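You operate a simulated robot arm through the tools that you are given. There is no shell and no other tool. Be economical: measure what you need, move in short steps, check, and stop when the job is done.

The job below is to be done with a simulated robot arm. You get a single attempt, and the scene is never put back.

## Task
Top up the bath, dose the soap and run it 20 minutes.
Fine: level between MIN and MAX, red fill lever shut, soap at 3 or 4 %, lid shut. Wait until it stops; no heat, timer knob left as set.

The check looks at the end state, three seconds after you hand in, the way a careful person would. Anything else that was tipped, shoved, dropped, spilled or broken makes it a failure. A push-on lid holds only when it is set on centred and level and pressed home; a screw cap is set on level and turned clockwise until tight.

## Robot
A 7-joint arm with a two-finger parallel gripper, fixed in place. Base frame: the origin is at the foot of the arm, x ahead of it, y to its left, z up. Lengths are in m, angles in rad, forces in N, time in s.
With the tool pointing down near the work surface it reaches from about 0.34 to 0.78 m from the base axis. Its first joint turns from -2.897 to 2.897 rad. Payload 3.91 kg.
The TCP is the grasp point between the finger pads, 0.03 m short of the fingertips. In the tool frame z runs along the fingers and y along their closing line. Largest opening 0.11 m; finger width 0.02, thickness 0.01; the body of the gripper, 0.048 by 0.112 m, starts 0.055 m behind the TCP.
Orientation is told as [roll, pitch, yaw] about the base's x, y, z axes, in that order, counted from this pose: with the fingers straight down and closing along the base's y, the tool's x points along the base's -x, its y along +y and its z along -z.

## Interface
- The arm moves only by the tool servo_tool. Its argument "motion" is a list of rows, each a list of 3 entries, a list of its own where there are three numbers: the shift along the tool's x, y, z in m, then the turn, a rotation vector about the tool's x, y, z in rad, then the finger opening in m, from 0 to 0.11. In form: [[[tx, ty, tz], [wx, wy, wz], hand], ...]. A call has 1 to 8 rows; each row shifts and turns the commanded pose from where the row before left it, along the tool's axes as they then stand. Rows are played at 5 a second. More than 0.05 m and 0.15 rad between two rows, or a gripper value outside its range, and nothing of the call is played. A pose out of reach is approached as far as the arm can. The call stops where the force on the tool passes 60 N (or 10 N more than at its start, if that is more) or the arm is blocked; 0.2 s more then pass. Each finger travels about 0.153 m/s and halts on what it meets, pressing with about 35 N; the grip force reading is that of the motor and also rises with nothing between the fingers. The clock runs only during rows and for 0.2 s after the last one: add rows that do not move to give the fingers time. It gives the time, the measured TCP pose, the force on the tool (base axes), the opening and the grip force at its end, in the units of the frame above (readings bear some noise), with the torque about the TCP (base axes, N m) and any sound that the robot's microphone picked up.
- Cameras (640 x 400 px; columns grow to the right, rows downward): "scene" is fixed at [0.402, -0.5, 1.5386]; the picture's right is [0.96, 0.29, 0.00], its down [0.17, -0.55, -0.82] and it looks along [-0.24, 0.78, -0.57] (base axes); focal length 345 px, centre (320, 200). "wrist" rides on the gripper at [0.077, 0.007, -0.114] in the tool frame; the picture's right is [-0.09, 1.00, 0.00], its down [-0.80, -0.07, -0.59] and it looks along [-0.59, -0.05, 0.80] (tool axes); focal length 270 px, centre (320, 200). There is no depth. A picture from a camera that has moved, and an enlarged one, comes with that camera's place and axes in the base frame and with its lens.
- grab_frame(camera): a new picture of that camera. It takes no simulated time.
- raise_lower(by): slides the trunk up (or, below 0, down) by that many m; the arm rides with it, the base frame stays. It gives what a move gives, with no picture.
- inspect(camera, box): a new picture of the part [left, top, right, bottom] of that camera's present view, enlarged. It takes no simulated time.
- finish_job(): hands the job in; it is judged then, once.

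Go step by step. Nothing tells you positions but the pictures and the camera data: compare them with the known pose of the tool, close in by small moves and look again before you grip or let go. The budget is 120 turns and 84 pictures, counting those below and the enlarged ones. Unless the task says otherwise, let go and move clear before handing in, and close with one line.

The tools are called after ">>>" as name(argument=value, ...) on one line, values as JSON. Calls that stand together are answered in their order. servo_tool: Moves the arm, as the interface text tells. Its arguments: {"type":"object","properties":{"motion":{"type":"array","items":{"type":"array"}}},"required":["motion"]} The other tools are called the same way: raise_lower (by) slides the trunk up or down; grab_frame (camera) takes a picture; inspect (camera, box) takes an enlarged picture of a part of a camera's view; finish_job () hands the job in.

At the start:

```text
time: 0.0
tool_pos: [0.2521, 0.4161, 1.2407]
orientation: [0.0, -0.001, 0.003]
force: [-0.8, 0.0, 0.7]
torque: [-0.03, 0.03, -0.02]
gripper_width: 0.11
grasp_force: 0.1
trunk travel left (down, up): [-0.55, 0.06]
```

scene: 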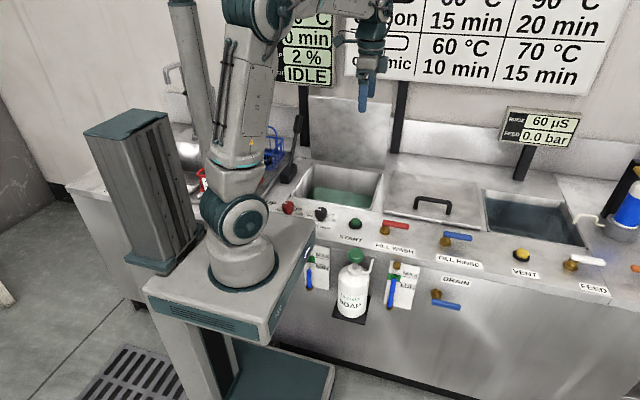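
wrist: 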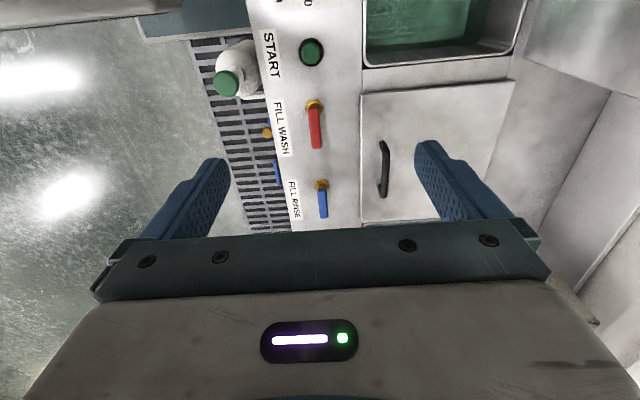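

I see a bench with a bath, its lid standing open, a row of knobs and levers, a soap bottle with a pump below, and a display. I'll enlarge the parts I need to read.

>>> inspect(camera="scene", box=[260, 150, 420, 250])

>>> inspect(camera="scene", box=[260, 0, 420, 100])

>>> inspect(camera="scene", box=[280, 230, 440, 330])

>>> inspect(camera="wrist", box=[180, 0, 540, 225])

```text
4.00 times, centred on (340, 200) of scene
camera zoom: at [0.402, -0.5, 1.5386], right [0.96, 0.29, 0.0], down [0.17, -0.55, -0.82], along [-0.24, 0.78, -0.57], focal length 1380 px, centre (240, 200)
```

zoom: 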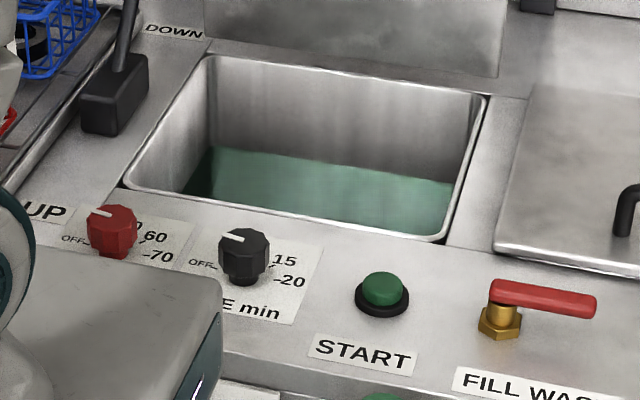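

```text
4.00 times, centred on (340, 50) of scene
camera zoom: at [0.402, -0.5, 1.5386], right [0.96, 0.29, 0.0], down [0.17, -0.55, -0.82], along [-0.24, 0.78, -0.57], focal length 1380 px, centre (240, 800)
```

zoom: 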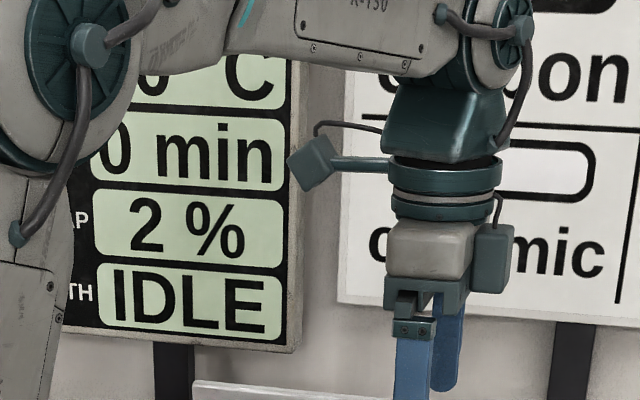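

```text
4.00 times, centred on (360, 280) of scene
camera zoom: at [0.402, -0.5, 1.5386], right [0.96, 0.29, 0.0], down [0.17, -0.55, -0.82], along [-0.24, 0.78, -0.57], focal length 1380 px, centre (160, -120)
```

zoom: 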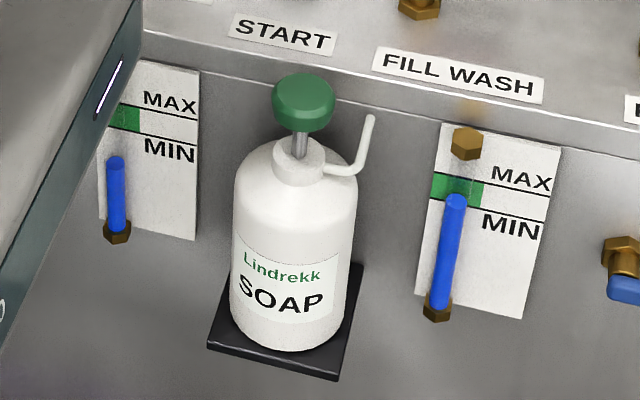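

```text
1.78 times, centred on (360, 112) of wrist
camera zoom: at [0.1763, 0.4235, 1.3542], right [0.09, 1.0, 0.0], down [0.8, -0.07, 0.59], along [0.59, -0.05, -0.8], focal length 480 px, centre (249, 356)
```

zoom: 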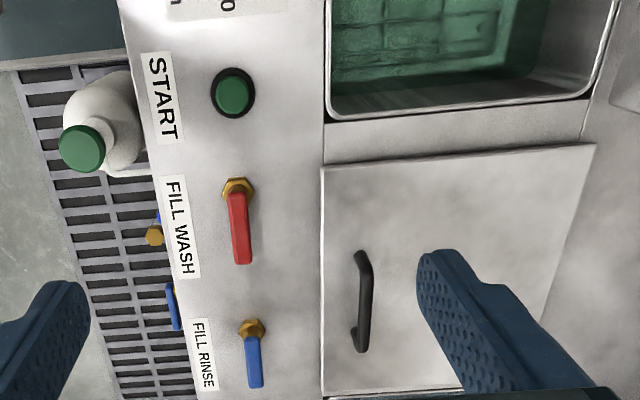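

The wash gauge (left) is below MIN, the soap display reads 2 %, and START is at about (0.25, 0.40, 0.82). I'll turn the wrist so its camera looks across the bench at the lid and the "UP/DOWN" lever.

>>> servo_tool(motion=[[[0, 0, 0], [0, 0, -0.15], 0.11], [[0, 0, 0], [0, 0, -0.15], 0.11], [[0, 0, 0], [0, 0, -0.15], 0.11], [[0, 0, 0], [0, 0, -0.15], 0.11], [[0, 0, 0], [0, 0, -0.15], 0.11], [[0, 0, 0], [0, 0, -0.15], 0.11], [[0, 0, 0], [0, 0, -0.15], 0.11], [[0, 0, 0], [0, 0, -0.15], 0.11]])

>>> servo_tool(motion=[[[0, 0, 0], [0, 0, -0.15], 0.11], [[0, 0, 0], [0, 0, -0.15], 0.11], [[0, 0, 0], [0, 0, -0.071], 0.11]])

>>> grab_frame(camera="wrist")

>>> grab_frame(camera="scene")

```text
time: 1.8
tool_pos: [0.253, 0.4151, 1.2411]
orientation: [0.002, 0.001, 1.2]
force: [0.0, -0.4, 0.6]
torque: [-0.01, -0.01, -0.02]
gripper_width: 0.1097
grasp_force: 0.0
trunk travel left (down, up): [-0.55, 0.06]
```

```text
time: 2.6
tool_pos: [0.2517, 0.4153, 1.2408]
orientation: [0.001, 0.001, 1.573]
force: [0.8, 0.1, 0.1]
torque: [0.0, -0.02, -0.05]
gripper_width: 0.1102
grasp_force: 0.0
trunk travel left (down, up): [-0.55, 0.06]
```

```text
77 pictures are left
camera wrist: at [0.2465, 0.339, 1.3543], right [-1.0, 0.09, 0.0], down [0.07, 0.8, 0.59], along [0.05, 0.59, -0.8], focal length 270 px, centre (320, 200)
```

wrist: 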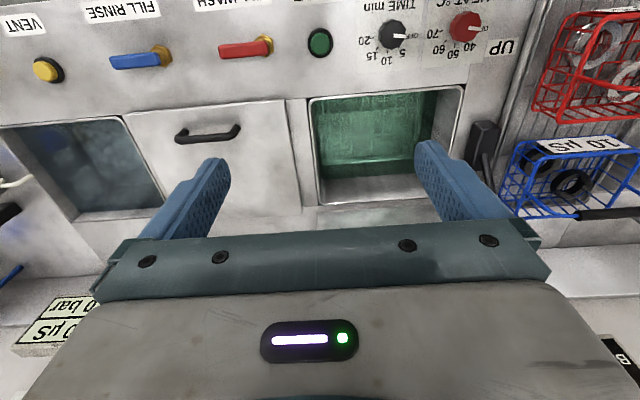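

```text
76 pictures are left
```

scene: 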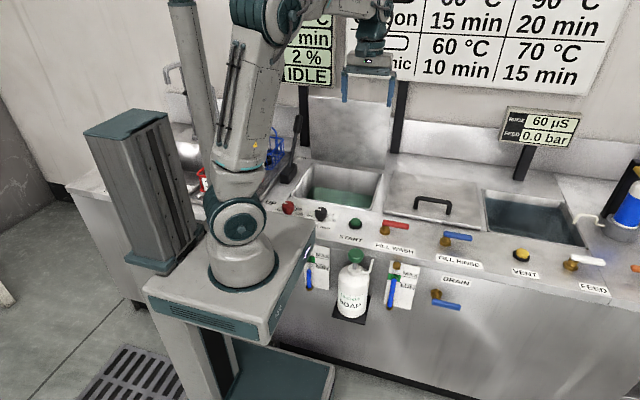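

I'll zoom on the left end: the UP/DOWN lever, the panel behind the bath, and the bath itself.

>>> inspect(camera="wrist", box=[290, 0, 640, 219])

>>> inspect(camera="scene", box=[250, 80, 410, 180])

>>> inspect(camera="scene", box=[360, 110, 640, 310])

```text
1.83 times, centred on (465, 110) of wrist
camera zoom: at [0.2465, 0.339, 1.3543], right [-1.0, 0.09, 0.0], down [0.07, 0.8, 0.59], along [0.05, 0.59, -0.8], focal length 494 px, centre (55, 365)
```

zoom: 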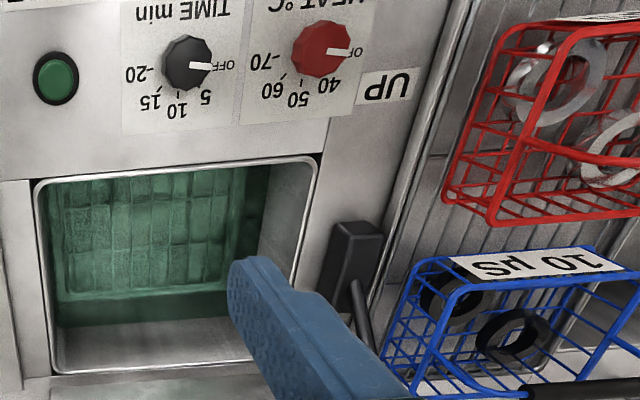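

```text
4.00 times, centred on (330, 130) of scene
camera zoom: at [0.402, -0.5, 1.5386], right [0.96, 0.29, 0.0], down [0.17, -0.55, -0.82], along [-0.24, 0.78, -0.57], focal length 1380 px, centre (280, 480)
```

zoom: 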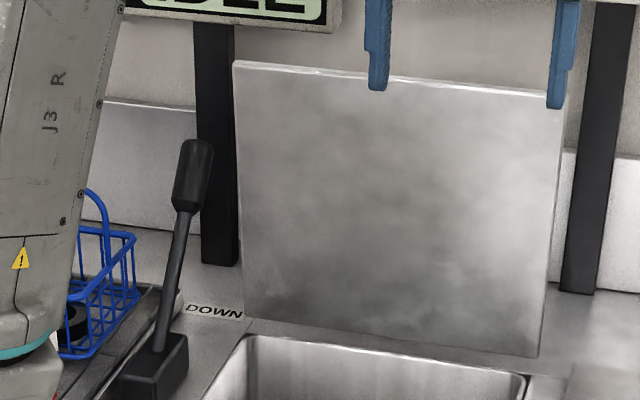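

```text
2.00 times, centred on (500, 210) of scene
camera zoom: at [0.402, -0.5, 1.5386], right [0.96, 0.29, 0.0], down [0.17, -0.55, -0.82], along [-0.24, 0.78, -0.57], focal length 690 px, centre (-40, 180)
```

zoom: 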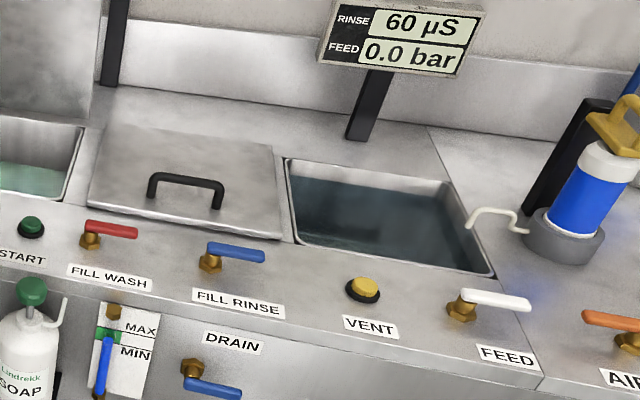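

Reading so far: heat and timer knobs are at OFF, the lift lever leans to DOWN, and the panel behind the bath is a hinged lid standing open. I'll lower the trunk so the base no longer hides the wash gauge and the arm works at a comfortable height.

>>> raise_lower(by=-0.25)

>>> grab_frame(camera="scene")

>>> grab_frame(camera="wrist")

```text
time: 5.2
tool_pos: [0.2519, 0.4155, 0.9915]
orientation: [0.001, 0.001, 1.569]
force: [-0.6, 0.0, -0.3]
torque: [0.01, 0.02, 0.01]
gripper_width: 0.11
grasp_force: 0.1
trunk travel left (down, up): [-0.3, 0.31]
```

```text
72 pictures are left
```

scene: 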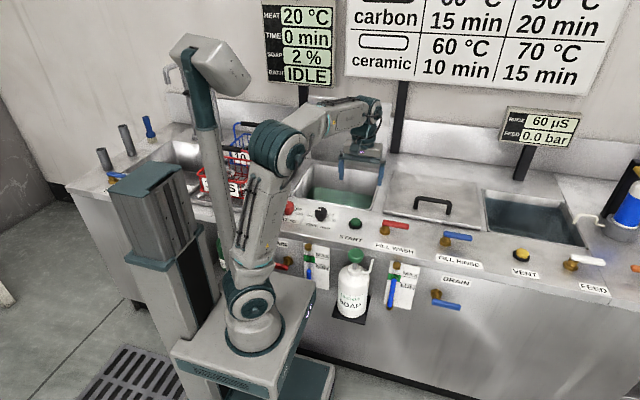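

```text
71 pictures are left
camera wrist: at [0.2465, 0.3389, 1.1044], right [-1.0, 0.09, 0.0], down [0.07, 0.8, 0.59], along [0.05, 0.59, -0.8], focal length 270 px, centre (320, 200)
```

wrist: 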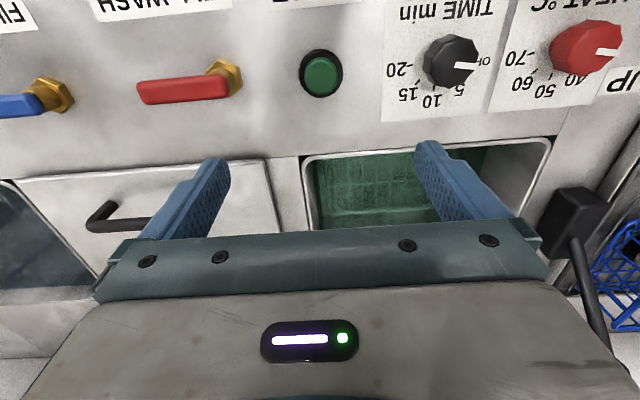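

Gauge is visible now. I'll zoom on it and nearby fittings.

>>> inspect(camera="scene", box=[260, 200, 420, 300])

```text
4.00 times, centred on (340, 250) of scene
camera zoom: at [0.402, -0.5, 1.5386], right [0.96, 0.29, 0.0], down [0.17, -0.55, -0.82], along [-0.24, 0.78, -0.57], focal length 1380 px, centre (240, 0)
```

zoom: 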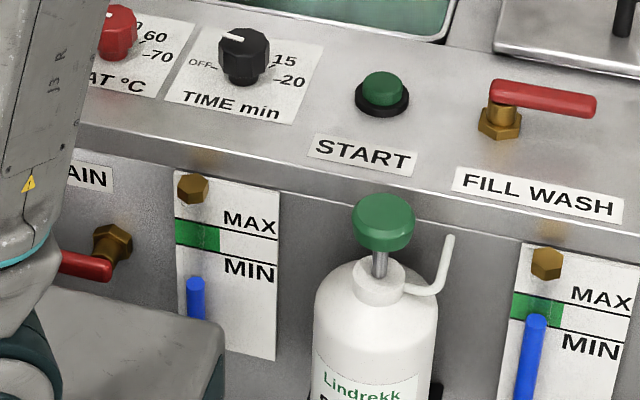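

Wash level is below MIN and the red wash drain is shut. The timer knob top is at about (0.13, 0.393, 0.84) and must go from OFF clockwise to 20; I'll hover over it and check.

>>> servo_tool(motion=[[[0.006, 0.03, 0], [0, 0, 0], 0.06], [[0.006, 0.03, 0], [0, 0, 0], 0.06], [[0.006, 0.03, 0], [0, 0, 0], 0.06], [[0.0045, 0.032, 0], [0, 0, 0], 0.06], [[0, 0, 0.04], [0, 0, 0], 0.06], [[0, 0, 0.04], [0, 0, 0], 0.06], [[0, 0, 0.012], [0, 0, 0], 0.06]])

>>> grab_frame(camera="wrist")

>>> inspect(camera="scene", box=[260, 160, 420, 260])

```text
time: 6.8
tool_pos: [0.1297, 0.3922, 0.899]
orientation: [0.001, -0.001, 1.571]
force: [-0.6, 0.3, 0.5]
torque: [0.03, 0.0, -0.02]
gripper_width: 0.06
grasp_force: 0.0
trunk travel left (down, up): [-0.3, 0.31]
```

```text
69 pictures are left
camera wrist: at [0.124, 0.315, 1.0127], right [-1.0, 0.09, 0.0], down [0.07, 0.8, 0.59], along [0.05, 0.59, -0.8], focal length 270 px, centre (320, 200)
```

wrist: 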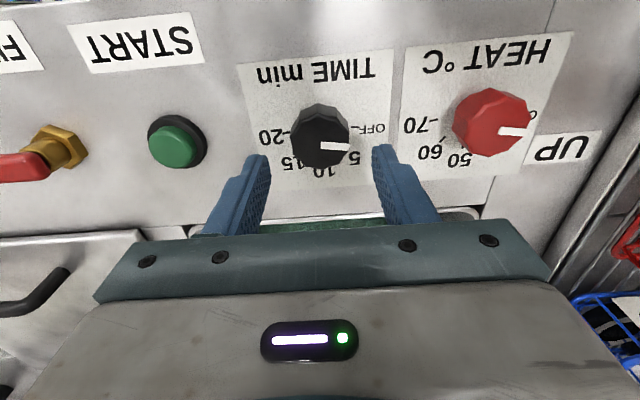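

```text
4.00 times, centred on (340, 210) of scene
camera zoom: at [0.402, -0.5, 1.5386], right [0.96, 0.29, 0.0], down [0.17, -0.55, -0.82], along [-0.24, 0.78, -0.57], focal length 1380 px, centre (240, 160)
```

zoom: 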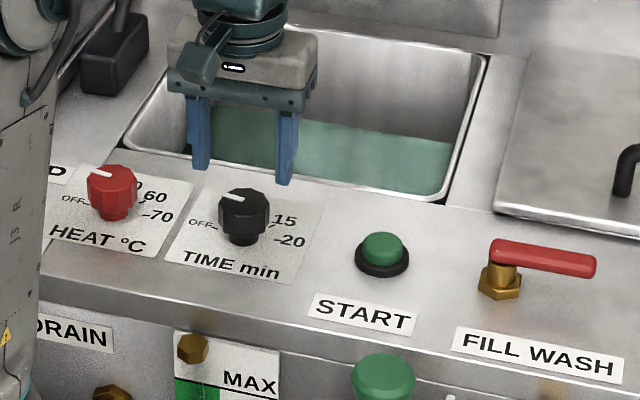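

The knob is centred at about (0.130, 0.394, 0.84), right between the fingers. I'll descend, grip, and start turning clockwise.

>>> servo_tool(motion=[[[-0.002, 0, 0.02], [0, 0, 0], 0.06], [[0, 0, 0.02], [0, 0, 0], 0.06], [[0, 0, 0.009], [0, 0, 0], 0.06], [[0, 0, 0], [0, 0, 0], 0.03], [[0, 0, 0], [0, 0, 0], 0.0], [[0, 0, 0], [0, 0, 0], 0.0]])

>>> grab_frame(camera="wrist")

```text
time: 8.2
tool_pos: [0.13, 0.3942, 0.8503]
orientation: [0.001, 0.0, 1.569]
force: [0.7, 0.3, 0.8]
torque: [-0.02, -0.41, -0.02]
gripper_width: 0.0417
grasp_force: 45.1
trunk travel left (down, up): [-0.3, 0.31]
```

```text
67 pictures are left
camera wrist: at [0.1242, 0.3187, 0.9625], right [-1.0, 0.09, 0.0], down [0.07, 0.8, 0.59], along [0.05, 0.59, -0.8], focal length 270 px, centre (320, 200)
```

wrist: 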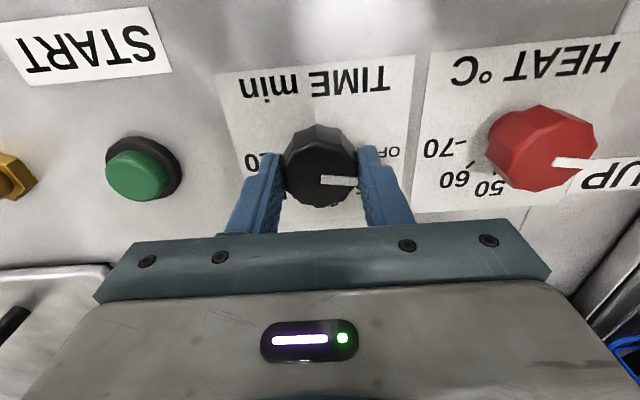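

Gripped cleanly. Turning clockwise 1.2 rad.

>>> servo_tool(motion=[[[0, 0, 0], [0, 0, 0.15], 0.0], [[0, 0, 0], [0, 0, 0.15], 0.0], [[0, 0, 0], [0, 0, 0.15], 0.0], [[0, 0, 0], [0, 0, 0.15], 0.0], [[0, 0, 0], [0, 0, 0.15], 0.0], [[0, 0, 0], [0, 0, 0.15], 0.0], [[0, 0, 0], [0, 0, 0.15], 0.0], [[0, 0, 0], [0, 0, 0.15], 0.0]])

>>> grab_frame(camera="scene")

```text
time: 10.0
tool_pos: [0.131, 0.3938, 0.8484]
orientation: [-0.003, 0.003, 0.368]
force: [-3.7, -2.3, -27.1]
torque: [0.82, 0.39, -0.01]
gripper_width: 0.0416
grasp_force: 44.8
trunk travel left (down, up): [-0.3, 0.31]
```

```text
66 pictures are left
```

scene: 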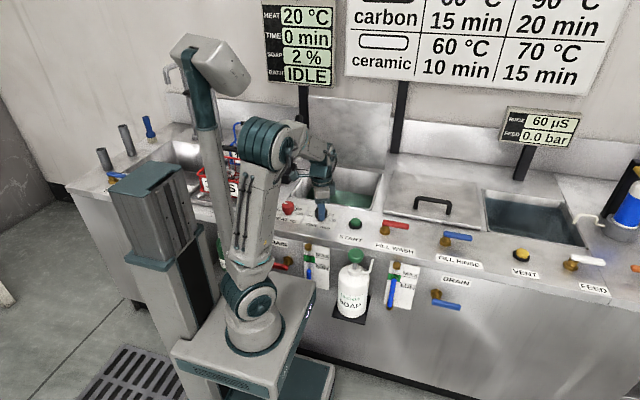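

The knob is turning along; a slight downward pull built up, so I relax by 2 mm and keep turning.

>>> servo_tool(motion=[[[0, 0, 0], [0, 0, 0.15], 0.0], [[0, 0, 0], [0, 0, 0.15], 0.0], [[0, 0, 0], [0, 0, 0.15], 0.0], [[0, 0, 0], [0, 0, 0.15], 0.0], [[0, 0, 0], [0, 0, 0.15], 0.0], [[0, 0, 0], [0, 0, 0.15], 0.0], [[0, 0, 0], [0, 0, 0.15], 0.0]])

>>> grab_frame(camera="wrist")

```text
time: 11.6
tool_pos: [0.1305, 0.3945, 0.8478]
orientation: [-0.003, -0.004, -0.68]
force: [-8.7, -8.2, -27.1]
torque: [0.57, 0.13, 0.03]
gripper_width: 0.0417
grasp_force: 45.3
trunk travel left (down, up): [-0.3, 0.31]
```

```text
65 pictures are left
camera wrist: at [0.0757, 0.4493, 0.9627], right [0.7, 0.72, 0.0], down [0.58, -0.56, 0.6], along [0.43, -0.42, -0.8], focal length 270 px, centre (320, 200)
```

wrist: 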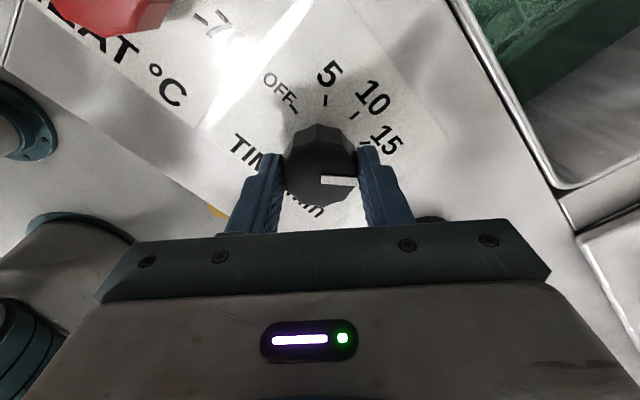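

The pointer follows the gripper exactly. Turning the remaining ~0.89 rad to 20.

>>> servo_tool(motion=[[[0, 0, 0], [0, 0, 0.15], 0.0], [[0, 0, 0], [0, 0, 0.15], 0.0], [[0, 0, 0], [0, 0, 0.15], 0.0], [[0, 0, 0], [0, 0, 0.15], 0.0], [[0, 0, 0], [0, 0, 0.15], 0.0], [[0, 0, 0], [0, 0, 0.14], 0.0], [[0, 0, 0], [0, 0, 0], 0.0]])

>>> grab_frame(camera="wrist")

```text
time: 13.2
tool_pos: [0.1306, 0.3961, 0.8526]
orientation: [0.003, 0.002, -1.57]
force: [-7.2, -2.1, -3.4]
torque: [-0.66, -0.03, 1.28]
gripper_width: 0.0408
grasp_force: 44.9
trunk travel left (down, up): [-0.3, 0.31]
```

```text
64 pictures are left
camera wrist: at [0.1376, 0.4724, 0.9653], right [1.0, -0.09, 0.0], down [-0.07, -0.8, 0.59], along [-0.05, -0.59, -0.81], focal length 270 px, centre (320, 200)
```

wrist: 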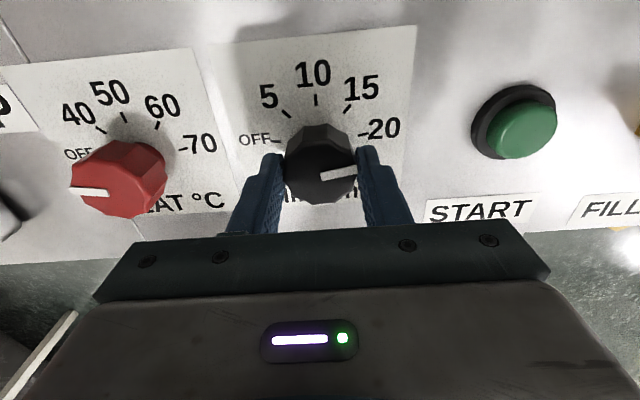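

It hit its end stop near 20. I'll release, rise and look.

>>> servo_tool(motion=[[[0, 0, 0], [0, 0, 0], 0.05], [[0, 0, 0], [0, 0, 0], 0.07], [[0, 0, -0.03], [0, 0, 0], 0.07], [[0, 0, -0.04], [0, 0, 0], 0.07], [[0, 0, -0.04], [0, 0, 0], 0.07]])

>>> inspect(camera="wrist", box=[160, 50, 480, 250])

>>> grab_frame(camera="scene")

```text
time: 14.4
tool_pos: [0.1306, 0.3928, 0.9597]
orientation: [0.0, 0.001, -1.568]
force: [-0.3, 0.2, 1.1]
torque: [-0.02, 0.01, 0.0]
gripper_width: 0.0701
grasp_force: 0.1
trunk travel left (down, up): [-0.3, 0.31]
```

```text
2.00 times, centred on (320, 150) of wrist
camera zoom: at [0.1376, 0.4701, 1.0742], right [1.0, -0.09, 0.0], down [-0.07, -0.8, 0.59], along [-0.05, -0.59, -0.8], focal length 541 px, centre (320, 300)
```

zoom: 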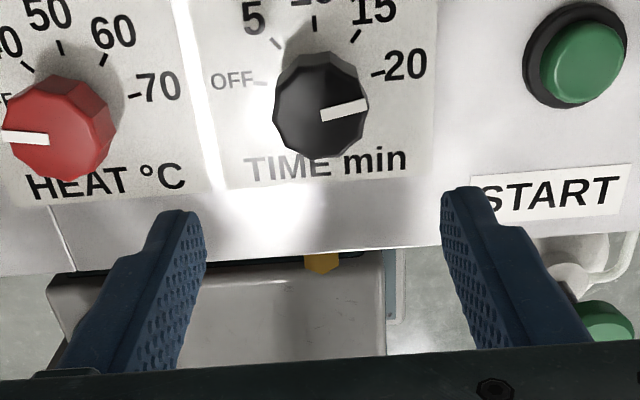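

```text
62 pictures are left
```

scene: 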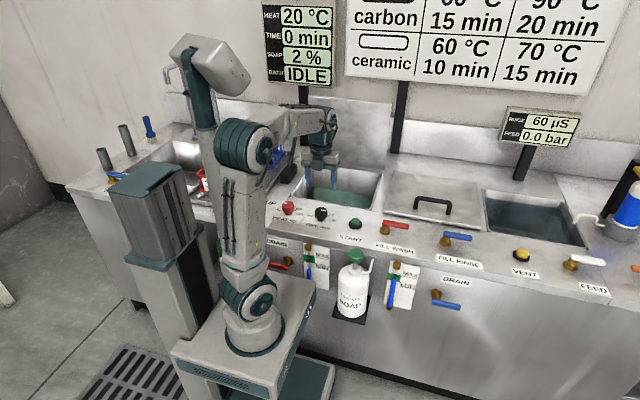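

Timer is at 20. Now turn the hand back to yaw 0 and go above the red FILL WASH lever.

>>> servo_tool(motion=[[[0, 0, -0.03], [0, 0, -0.15], 0.07], [[0, 0, 0], [0, 0, -0.15], 0.07], [[0, 0, 0], [0, 0, -0.15], 0.06], [[0, 0, 0], [0, 0, -0.15], 0.06], [[0, 0, 0], [0, 0, -0.15], 0.05], [[0, 0, 0], [0, 0, -0.15], 0.05], [[0, 0, 0], [0, 0, -0.15], 0.05], [[0, 0, 0], [0, 0, -0.15], 0.05]])

>>> servo_tool(motion=[[[0, 0, 0], [0, 0, -0.15], 0.05], [[0, 0, 0], [0, 0, -0.15], 0.05], [[0, 0, 0], [0, 0, -0.069], 0.05], [[-0.05, 0, 0], [0, 0, 0], 0.05], [[-0.05, 0, 0], [0, 0, 0], 0.05], [[-0.05, 0, 0], [0, 0, 0], 0.05], [[-0.05, 0, 0], [0, 0, 0], 0.05], [[-0.05, 0, 0.045], [0, 0, 0], 0.05]])

>>> grab_frame(camera="wrist")

>>> inspect(camera="scene", box=[300, 170, 460, 270])

```text
time: 16.2
tool_pos: [0.1287, 0.3944, 0.9898]
orientation: [0.0, -0.001, -0.367]
force: [-0.3, -0.4, -0.1]
torque: [-0.04, -0.02, -0.02]
gripper_width: 0.0499
grasp_force: 0.1
trunk travel left (down, up): [-0.3, 0.31]
```

```text
refused: row 8 steps farther than a row can; nothing moved
```

```text
61 pictures are left
camera wrist: at [0.0619, 0.4291, 1.1028], right [0.44, 0.9, 0.0], down [0.72, -0.35, 0.59], along [0.53, -0.26, -0.8], focal length 270 px, centre (320, 200)
```

wrist: 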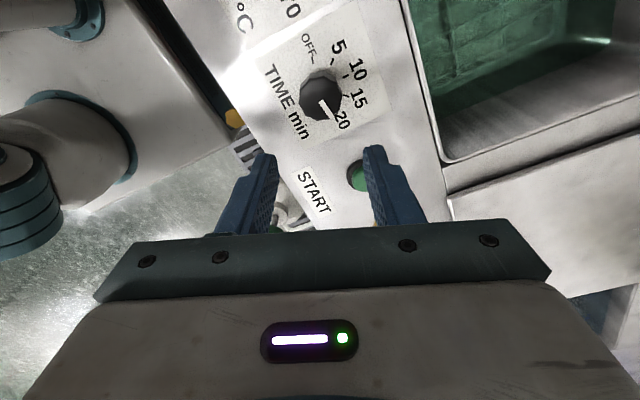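

```text
4.00 times, centred on (380, 220) of scene
camera zoom: at [0.402, -0.5, 1.5386], right [0.96, 0.29, 0.0], down [0.17, -0.55, -0.82], along [-0.24, 0.78, -0.57], focal length 1380 px, centre (80, 120)
```

zoom: 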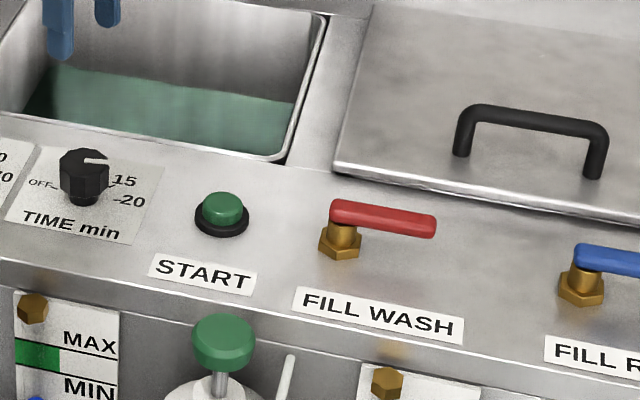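

Same plan with a smaller last row.

>>> servo_tool(motion=[[[0, 0, 0], [0, 0, -0.15], 0.05], [[0, 0, 0], [0, 0, -0.15], 0.05], [[0, 0, 0], [0, 0, -0.067], 0.05], [[-0.05, 0, 0], [0, 0, 0], 0.05], [[-0.05, 0, 0], [0, 0, 0], 0.05], [[-0.05, 0, 0], [0, 0, 0], 0.05], [[-0.05, 0, 0], [0, 0, 0], 0.05], [[-0.05, 0, 0], [0, 0, 0], 0.05]])

>>> servo_tool(motion=[[[-0.01, 0, 0.045], [0, 0, 0], 0.05], [[0, 0, 0], [0, 0, 0], 0.05]])

>>> grab_frame(camera="wrist")

```text
time: 18.0
tool_pos: [0.3776, 0.3928, 0.9886]
orientation: [0.0, 0.001, -0.002]
force: [0.1, -0.3, 0.3]
torque: [0.03, -0.03, 0.02]
gripper_width: 0.0499
grasp_force: 0.1
trunk travel left (down, up): [-0.3, 0.31]
```

```text
time: 18.6
tool_pos: [0.3874, 0.3932, 0.9428]
orientation: [-0.002, 0.001, 0.0]
force: [0.9, 1.6, 0.3]
torque: [-0.01, 0.02, -0.03]
gripper_width: 0.05
grasp_force: 0.1
trunk travel left (down, up): [-0.3, 0.31]
```

```text
59 pictures are left
camera wrist: at [0.3118, 0.4014, 1.0568], right [0.09, 1.0, 0.0], down [0.8, -0.07, 0.59], along [0.59, -0.05, -0.8], focal length 270 px, centre (320, 200)
```

wrist: 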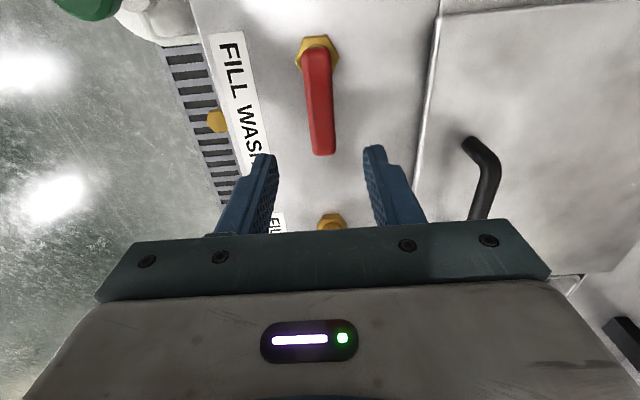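

The lever lies centred between the fingers (hub ≈ (0.335, 0.397), tip x ≈ 0.418). I'll straddle it with a small gap, without gripping.

>>> servo_tool(motion=[[[-0.008, 0.002, 0.04], [0, 0, 0], 0.045], [[0, 0, 0.03], [0, 0, 0], 0.045], [[0, 0, 0.015], [0, 0, 0], 0.035], [[0, 0, 0], [0, 0, 0], 0.03]])

>>> grab_frame(camera="wrist")

>>> inspect(camera="scene", box=[260, 180, 420, 280])

```text
time: 19.6
tool_pos: [0.3973, 0.3953, 0.8604]
orientation: [0.0, -0.001, -0.002]
force: [0.0, -0.2, 0.7]
torque: [0.0, 0.01, 0.02]
gripper_width: 0.0297
grasp_force: 0.1
trunk travel left (down, up): [-0.3, 0.31]
```

```text
58 pictures are left
camera wrist: at [0.3208, 0.4028, 0.9746], right [0.09, 1.0, 0.0], down [0.8, -0.07, 0.59], along [0.59, -0.05, -0.8], focal length 270 px, centre (320, 200)
```

wrist: 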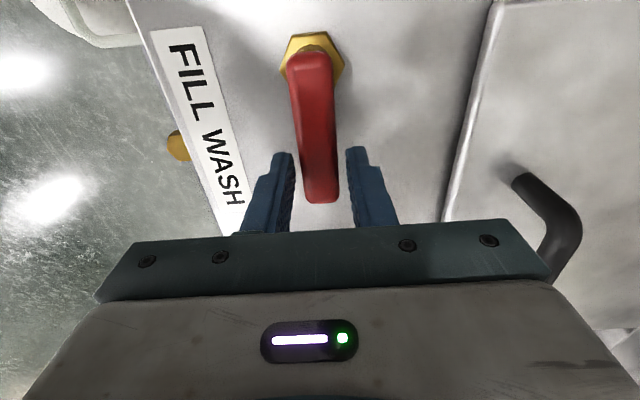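

```text
4.00 times, centred on (340, 230) of scene
camera zoom: at [0.402, -0.5, 1.5386], right [0.96, 0.29, 0.0], down [0.17, -0.55, -0.82], along [-0.24, 0.78, -0.57], focal length 1380 px, centre (240, 80)
```

zoom: 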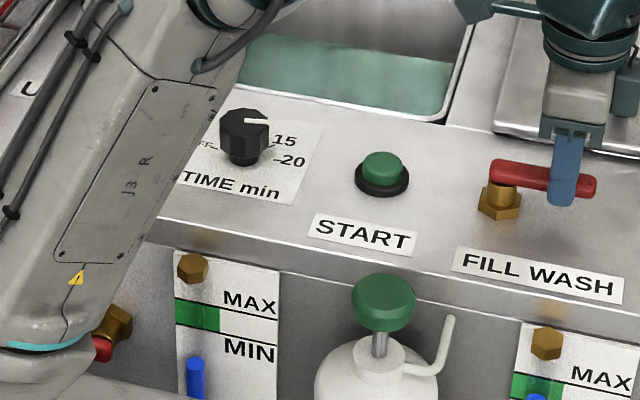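

Straddled, with the gauge still in view. I'll probe the lever gently toward +y.

>>> servo_tool(motion=[[[0, 0.006, 0], [0, 0, 0], 0.03], [[0, 0.006, 0], [0, 0, -0.05], 0.03], [[0, 0.005, 0], [0, 0, -0.05], 0.03]])

>>> inspect(camera="wrist", box=[160, 0, 480, 200])

```text
time: 20.4
tool_pos: [0.3977, 0.4128, 0.8603]
orientation: [0.002, -0.002, 0.099]
force: [0.3, -2.6, -0.2]
torque: [-0.05, 0.03, 0.05]
gripper_width: 0.0315
grasp_force: 1.6
trunk travel left (down, up): [-0.3, 0.31]
```

```text
2.00 times, centred on (320, 100) of wrist
camera zoom: at [0.3215, 0.4124, 0.9744], right [-0.01, 1.0, 0.0], down [0.8, 0.01, 0.59], along [0.59, 0.01, -0.8], focal length 541 px, centre (320, 400)
```

zoom: 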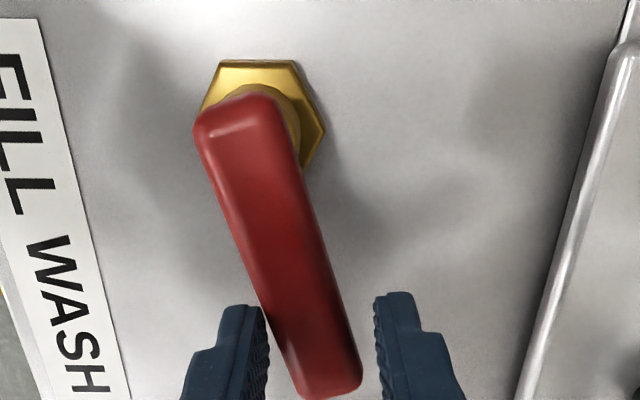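

It swings freely toward +y. I'll open it to about 40° and check the gauge.

>>> servo_tool(motion=[[[0.0007, 0.0095, 0], [0, 0, -0.14], 0.03], [[0.0007, 0.0095, 0], [0, 0, -0.14], 0.03], [[0.0007, 0.0095, 0], [0, 0, -0.14], 0.03]])

>>> grab_frame(camera="scene")

>>> inspect(camera="scene", box=[260, 180, 420, 280])

```text
time: 21.2
tool_pos: [0.389, 0.4415, 0.861]
orientation: [0.0, 0.001, 0.519]
force: [1.0, -1.3, -1.1]
torque: [0.0, -0.01, 0.02]
gripper_width: 0.0306
grasp_force: 0.5
trunk travel left (down, up): [-0.3, 0.31]
```

```text
55 pictures are left
```

scene: 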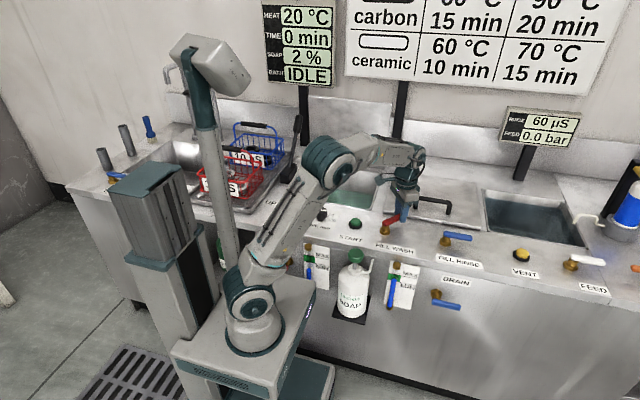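

```text
4.00 times, centred on (340, 230) of scene
camera zoom: at [0.402, -0.5, 1.5386], right [0.96, 0.29, 0.0], down [0.17, -0.55, -0.82], along [-0.24, 0.78, -0.57], focal length 1380 px, centre (240, 80)
```

zoom: 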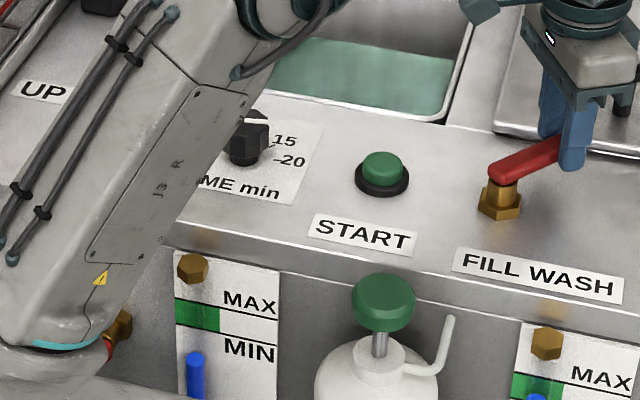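

The level may have risen a touch. I'll wait about 1.6 s at this opening and measure.

>>> servo_tool(motion=[[[0, 0, 0], [0, 0, 0], 0.03], [[0, 0, 0], [0, 0, 0], 0.03], [[0, 0, 0], [0, 0, 0], 0.03], [[0, 0, 0], [0, 0, 0], 0.03], [[0, 0, 0], [0, 0, 0], 0.03]])

>>> inspect(camera="scene", box=[260, 180, 420, 280])

```text
time: 22.4
tool_pos: [0.3909, 0.4411, 0.8595]
orientation: [0.001, -0.001, 0.52]
force: [-0.2, -0.7, -0.3]
torque: [-0.02, -0.01, 0.01]
gripper_width: 0.0304
grasp_force: 0.6
trunk travel left (down, up): [-0.3, 0.31]
```

```text
4.00 times, centred on (340, 230) of scene
camera zoom: at [0.402, -0.5, 1.5386], right [0.96, 0.29, 0.0], down [0.17, -0.55, -0.82], along [-0.24, 0.78, -0.57], focal length 1380 px, centre (240, 80)
```

zoom: 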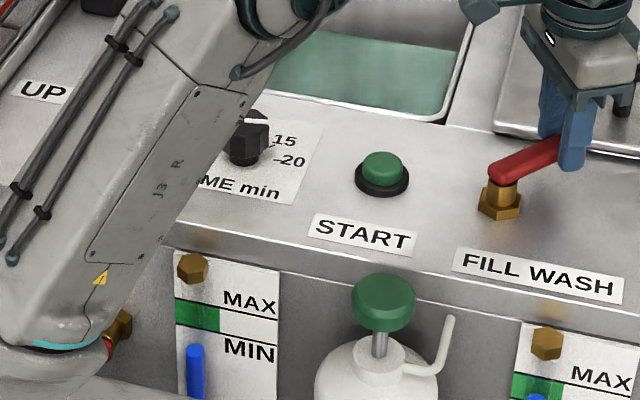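

Rising about 6 px/s of the zoom; mid-band is about 22 px away. Waiting 1.8 s more, then re-check.

>>> servo_tool(motion=[[[0, 0, 0], [0, 0, 0], 0.03], [[0, 0, 0], [0, 0, 0], 0.03], [[0, 0, 0], [0, 0, 0], 0.03], [[0, 0, 0], [0, 0, 0], 0.03], [[0, 0, 0], [0, 0, 0], 0.03], [[0, 0, 0], [0, 0, 0], 0.03], [[0, 0, 0], [0, 0, 0], 0.03], [[0, 0, 0], [0, 0, 0], 0.03]])

>>> inspect(camera="scene", box=[280, 230, 360, 280])

```text
time: 24.2
tool_pos: [0.3895, 0.4411, 0.8603]
orientation: [0.001, 0.0, 0.518]
force: [-0.9, 0.2, -0.4]
torque: [0.0, 0.02, -0.01]
gripper_width: 0.0299
grasp_force: 0.1
trunk travel left (down, up): [-0.3, 0.31]
```

```text
8.00 times, centred on (320, 255) of scene
camera zoom: at [0.402, -0.5, 1.5386], right [0.96, 0.29, 0.0], down [0.17, -0.55, -0.82], along [-0.24, 0.78, -0.57], focal length 2760 px, centre (320, -240)
```

zoom: 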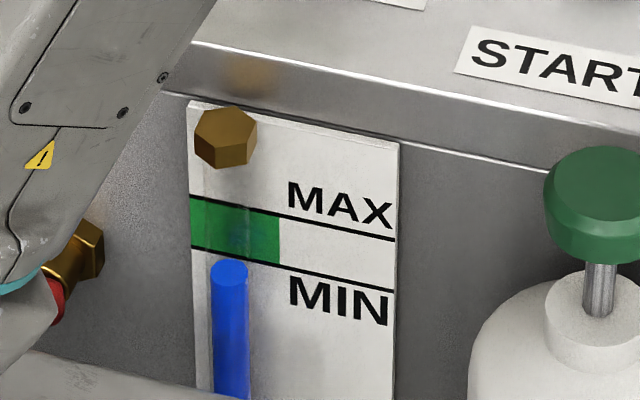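

Now just under MIN, rising 15 px/s at this zoom. I'll wait 0.6 s and then swing the lever shut along the same arc.

>>> servo_tool(motion=[[[0, 0, 0], [0, 0, 0], 0.03], [[0, 0, 0], [0, 0, 0], 0.03], [[0, 0, 0], [0, 0, 0], 0.03], [[-0.0007, -0.0095, 0], [0, 0, 0.14], 0.03], [[-0.0007, -0.0095, 0], [0, 0, 0.14], 0.03], [[-0.0007, -0.0095, 0], [0, 0, 0.14], 0.03], [[0, -0.014, 0], [0, 0, 0.1], 0.03], [[0, -0.012, 0], [0, 0, 0], 0.03]])

>>> inspect(camera="scene", box=[280, 230, 360, 280])

>>> inspect(camera="wrist", box=[160, 0, 480, 200])

```text
time: 26.0
tool_pos: [0.4043, 0.3893, 0.8585]
orientation: [-0.001, 0.0, -0.003]
force: [1.9, 2.8, 0.0]
torque: [0.12, -0.05, 0.0]
gripper_width: 0.0321
grasp_force: 1.9
trunk travel left (down, up): [-0.3, 0.31]
```

```text
8.00 times, centred on (320, 255) of scene
camera zoom: at [0.402, -0.5, 1.5386], right [0.96, 0.29, 0.0], down [0.17, -0.55, -0.82], along [-0.24, 0.78, -0.57], focal length 2760 px, centre (320, -240)
```

zoom: 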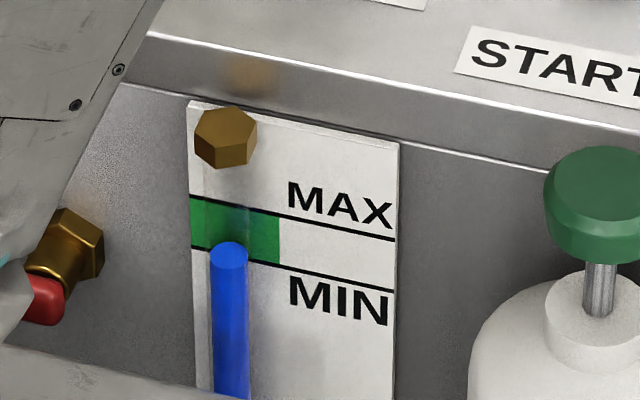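

```text
2.00 times, centred on (320, 100) of wrist
camera zoom: at [0.3277, 0.3975, 0.9722], right [0.09, 1.0, 0.0], down [0.8, -0.07, 0.59], along [0.59, -0.05, -0.8], focal length 541 px, centre (320, 400)
```

zoom: 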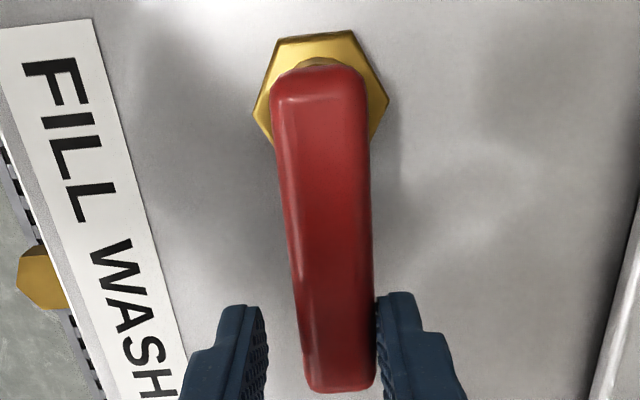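

Level is in the band, low side. Lever looks back at shut; I'll nudge it gently to confirm the stop and check whether the level has stopped.

>>> servo_tool(motion=[[[0, -0.004, 0], [0, 0, 0], 0.03], [[0, -0.003, 0], [0, 0, 0], 0.03], [[0, 0, 0], [0, 0, 0], 0.03], [[0, 0, 0], [0, 0, 0], 0.03], [[0, 0, 0], [0, 0, 0], 0.03]])

>>> inspect(camera="scene", box=[280, 230, 360, 280])

>>> inspect(camera="wrist", box=[160, 0, 480, 200])

```text
time: 27.2
tool_pos: [0.4035, 0.3849, 0.8589]
orientation: [0.0, 0.001, -0.003]
force: [4.2, 23.9, -0.3]
torque: [0.49, -0.29, -0.09]
gripper_width: 0.0416
grasp_force: 11.5
trunk travel left (down, up): [-0.3, 0.31]
```

```text
8.00 times, centred on (320, 255) of scene
camera zoom: at [0.402, -0.5, 1.5386], right [0.96, 0.29, 0.0], down [0.17, -0.55, -0.82], along [-0.24, 0.78, -0.57], focal length 2760 px, centre (320, -240)
```

zoom: 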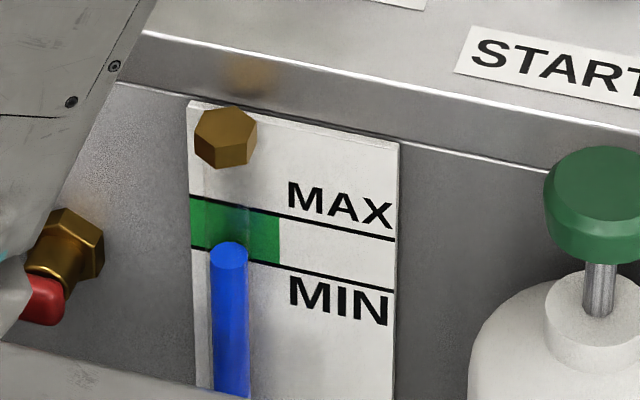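

```text
2.00 times, centred on (320, 100) of wrist
camera zoom: at [0.3277, 0.3924, 0.9723], right [0.09, 1.0, 0.0], down [0.8, -0.07, 0.59], along [0.59, -0.05, -0.8], focal length 541 px, centre (320, 400)
```

zoom: 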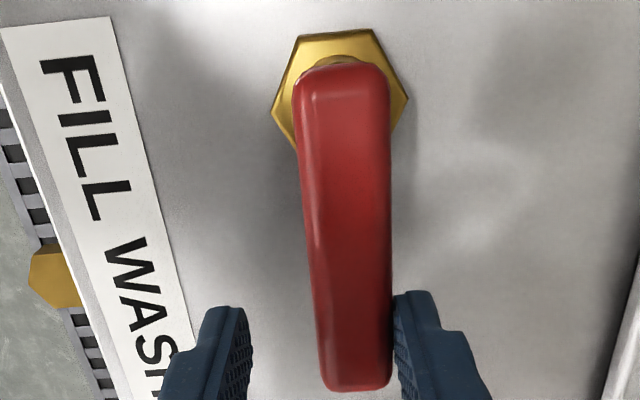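

Lever is firmly at its shut stop and the level is steady, but only just above MIN. I'll do one brief, smaller opening for margin and shut it again.

>>> servo_tool(motion=[[[0, 0.013, 0], [0, 0, 0], 0.03], [[0, 0.014, 0], [0, 0, -0.1], 0.03], [[0.0007, 0.0095, 0], [0, 0, -0.14], 0.03], [[0.0007, 0.0095, 0], [0, 0, -0.14], 0.03], [[-0.0007, -0.0095, 0], [0, 0, 0.14], 0.03], [[-0.0007, -0.0095, 0], [0, 0, 0.14], 0.03], [[0, -0.014, 0], [0, 0, 0.1], 0.03], [[0, -0.012, 0], [0, 0, 0], 0.03]])

>>> servo_tool(motion=[[[0, -0.002, 0], [0, 0, 0], 0.03], [[0, 0, 0], [0, 0, 0], 0.03]])

>>> inspect(camera="scene", box=[280, 230, 360, 280])

```text
time: 29.0
tool_pos: [0.4052, 0.3855, 0.8591]
orientation: [0.003, -0.002, -0.001]
force: [6.2, 19.8, -0.3]
torque: [0.25, -0.31, -0.3]
gripper_width: 0.0396
grasp_force: 10.1
trunk travel left (down, up): [-0.3, 0.31]
```

```text
time: 29.6
tool_pos: [0.4065, 0.3826, 0.8604]
orientation: [0.003, 0.0, -0.004]
force: [3.1, 28.4, 3.2]
torque: [0.54, -0.02, -0.34]
gripper_width: 0.0447
grasp_force: 14.6
trunk travel left (down, up): [-0.3, 0.31]
```

```text
8.00 times, centred on (320, 255) of scene
camera zoom: at [0.402, -0.5, 1.5386], right [0.96, 0.29, 0.0], down [0.17, -0.55, -0.82], along [-0.24, 0.78, -0.57], focal length 2760 px, centre (320, -240)
```

zoom: 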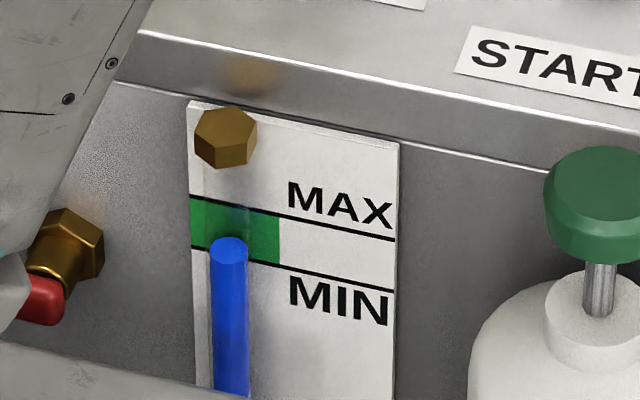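

Level now comfortably inside the band with the lever at its shut stop. I'll back off, rise, close the fingers and move above the soap pump (≈(0.284, 0.238, 0.818)).

>>> servo_tool(motion=[[[0, 0.01, 0], [0, 0, 0], 0.045], [[0, 0, -0.04], [0, 0, 0], 0.045], [[0, 0, -0.045], [0, 0, 0], 0.04], [[0.03, -0.038, 0], [0, 0, 0], 0.02], [[0.03, -0.038, 0], [0, 0, 0], 0.0], [[0.03, -0.038, 0], [0, 0, 0], 0.0], [[0.0315, -0.038, 0], [0, 0, 0], 0.0]])

>>> grab_frame(camera="wrist")

>>> grab_frame(camera="scene")

>>> inspect(camera="scene", box=[300, 180, 460, 280])

```text
time: 31.2
tool_pos: [0.2883, 0.239, 0.9438]
orientation: [0.002, 0.001, -0.001]
force: [0.5, 0.1, -1.0]
torque: [-0.02, 0.0, -0.03]
gripper_width: 0.0002
grasp_force: 34.8
trunk travel left (down, up): [-0.3, 0.31]
```

```text
46 pictures are left
camera wrist: at [0.2116, 0.2471, 1.0569], right [0.09, 1.0, 0.0], down [0.8, -0.07, 0.59], along [0.59, -0.05, -0.8], focal length 270 px, centre (320, 200)
```

wrist: 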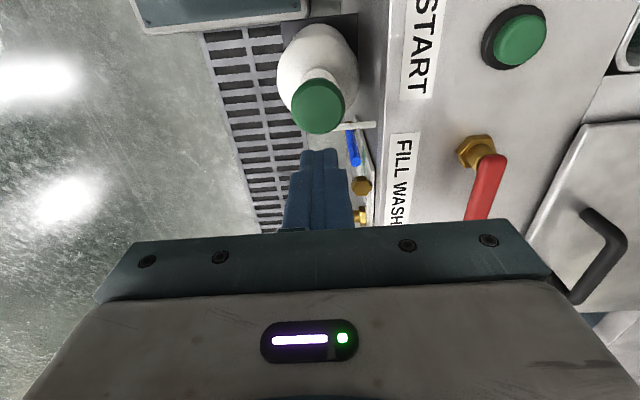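

```text
45 pictures are left
```

scene: 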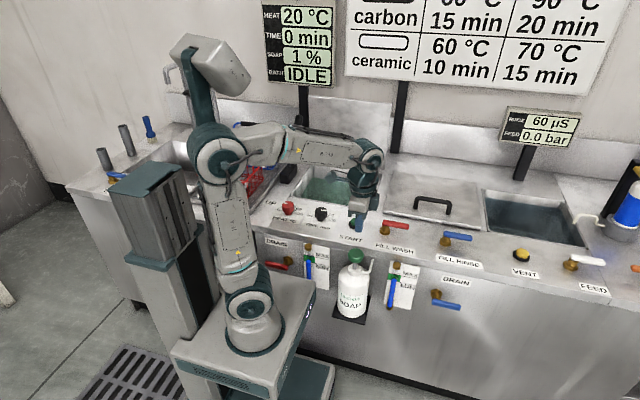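

```text
4.00 times, centred on (380, 230) of scene
camera zoom: at [0.402, -0.5, 1.5386], right [0.96, 0.29, 0.0], down [0.17, -0.55, -0.82], along [-0.24, 0.78, -0.57], focal length 1380 px, centre (80, 80)
```

zoom: 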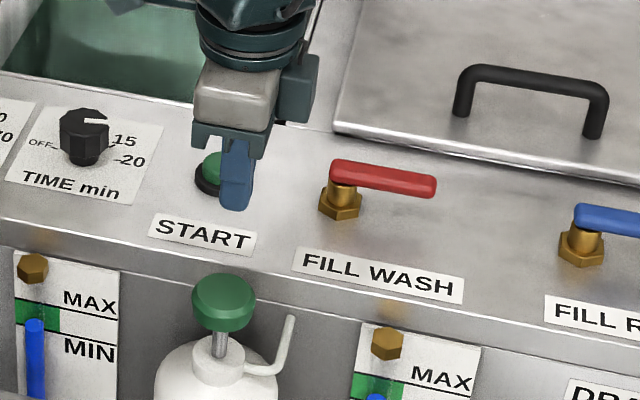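

Topping up diluted the soap to 1 %, so I need 2–3 doses. Pump top is at about (0.284, 0.2395, 0.826); I'll come down to it and press slowly.

>>> servo_tool(motion=[[[0.0043, 0, 0.04], [0, 0, 0], 0.0], [[0, 0, 0.036], [0, 0, 0], 0.0], [[0, 0, 0], [0, 0, 0], 0.0]])

>>> inspect(camera="scene", box=[300, 200, 460, 300])

>>> inspect(camera="wrist", box=[160, 20, 480, 220])

```text
time: 32.0
tool_pos: [0.2858, 0.2395, 0.868]
orientation: [0.0, 0.001, -0.003]
force: [0.4, -0.3, -0.1]
torque: [0.03, 0.05, -0.01]
gripper_width: 0.0001
grasp_force: 35.5
trunk travel left (down, up): [-0.3, 0.31]
```

```text
4.00 times, centred on (380, 250) of scene
camera zoom: at [0.402, -0.5, 1.5386], right [0.96, 0.29, 0.0], down [0.17, -0.55, -0.82], along [-0.24, 0.78, -0.57], focal length 1380 px, centre (80, 0)
```

zoom: 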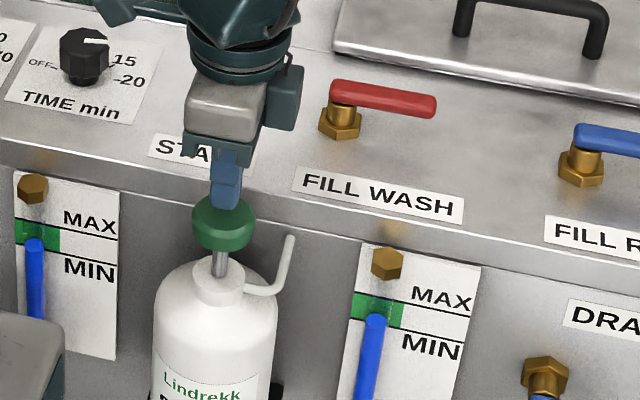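

```text
2.00 times, centred on (320, 120) of wrist
camera zoom: at [0.2089, 0.2471, 0.9818], right [0.09, 1.0, 0.0], down [0.8, -0.07, 0.59], along [0.59, -0.05, -0.8], focal length 541 px, centre (320, 360)
```

zoom: 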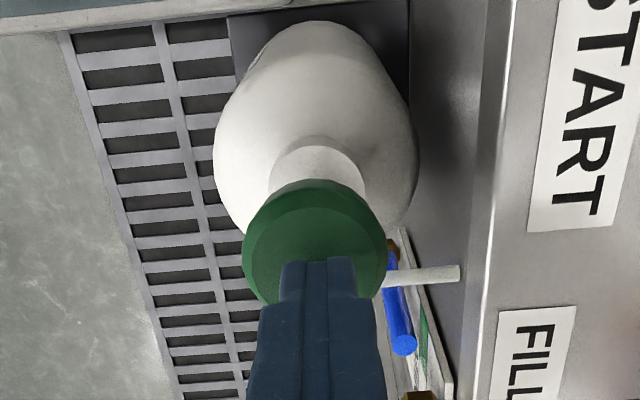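

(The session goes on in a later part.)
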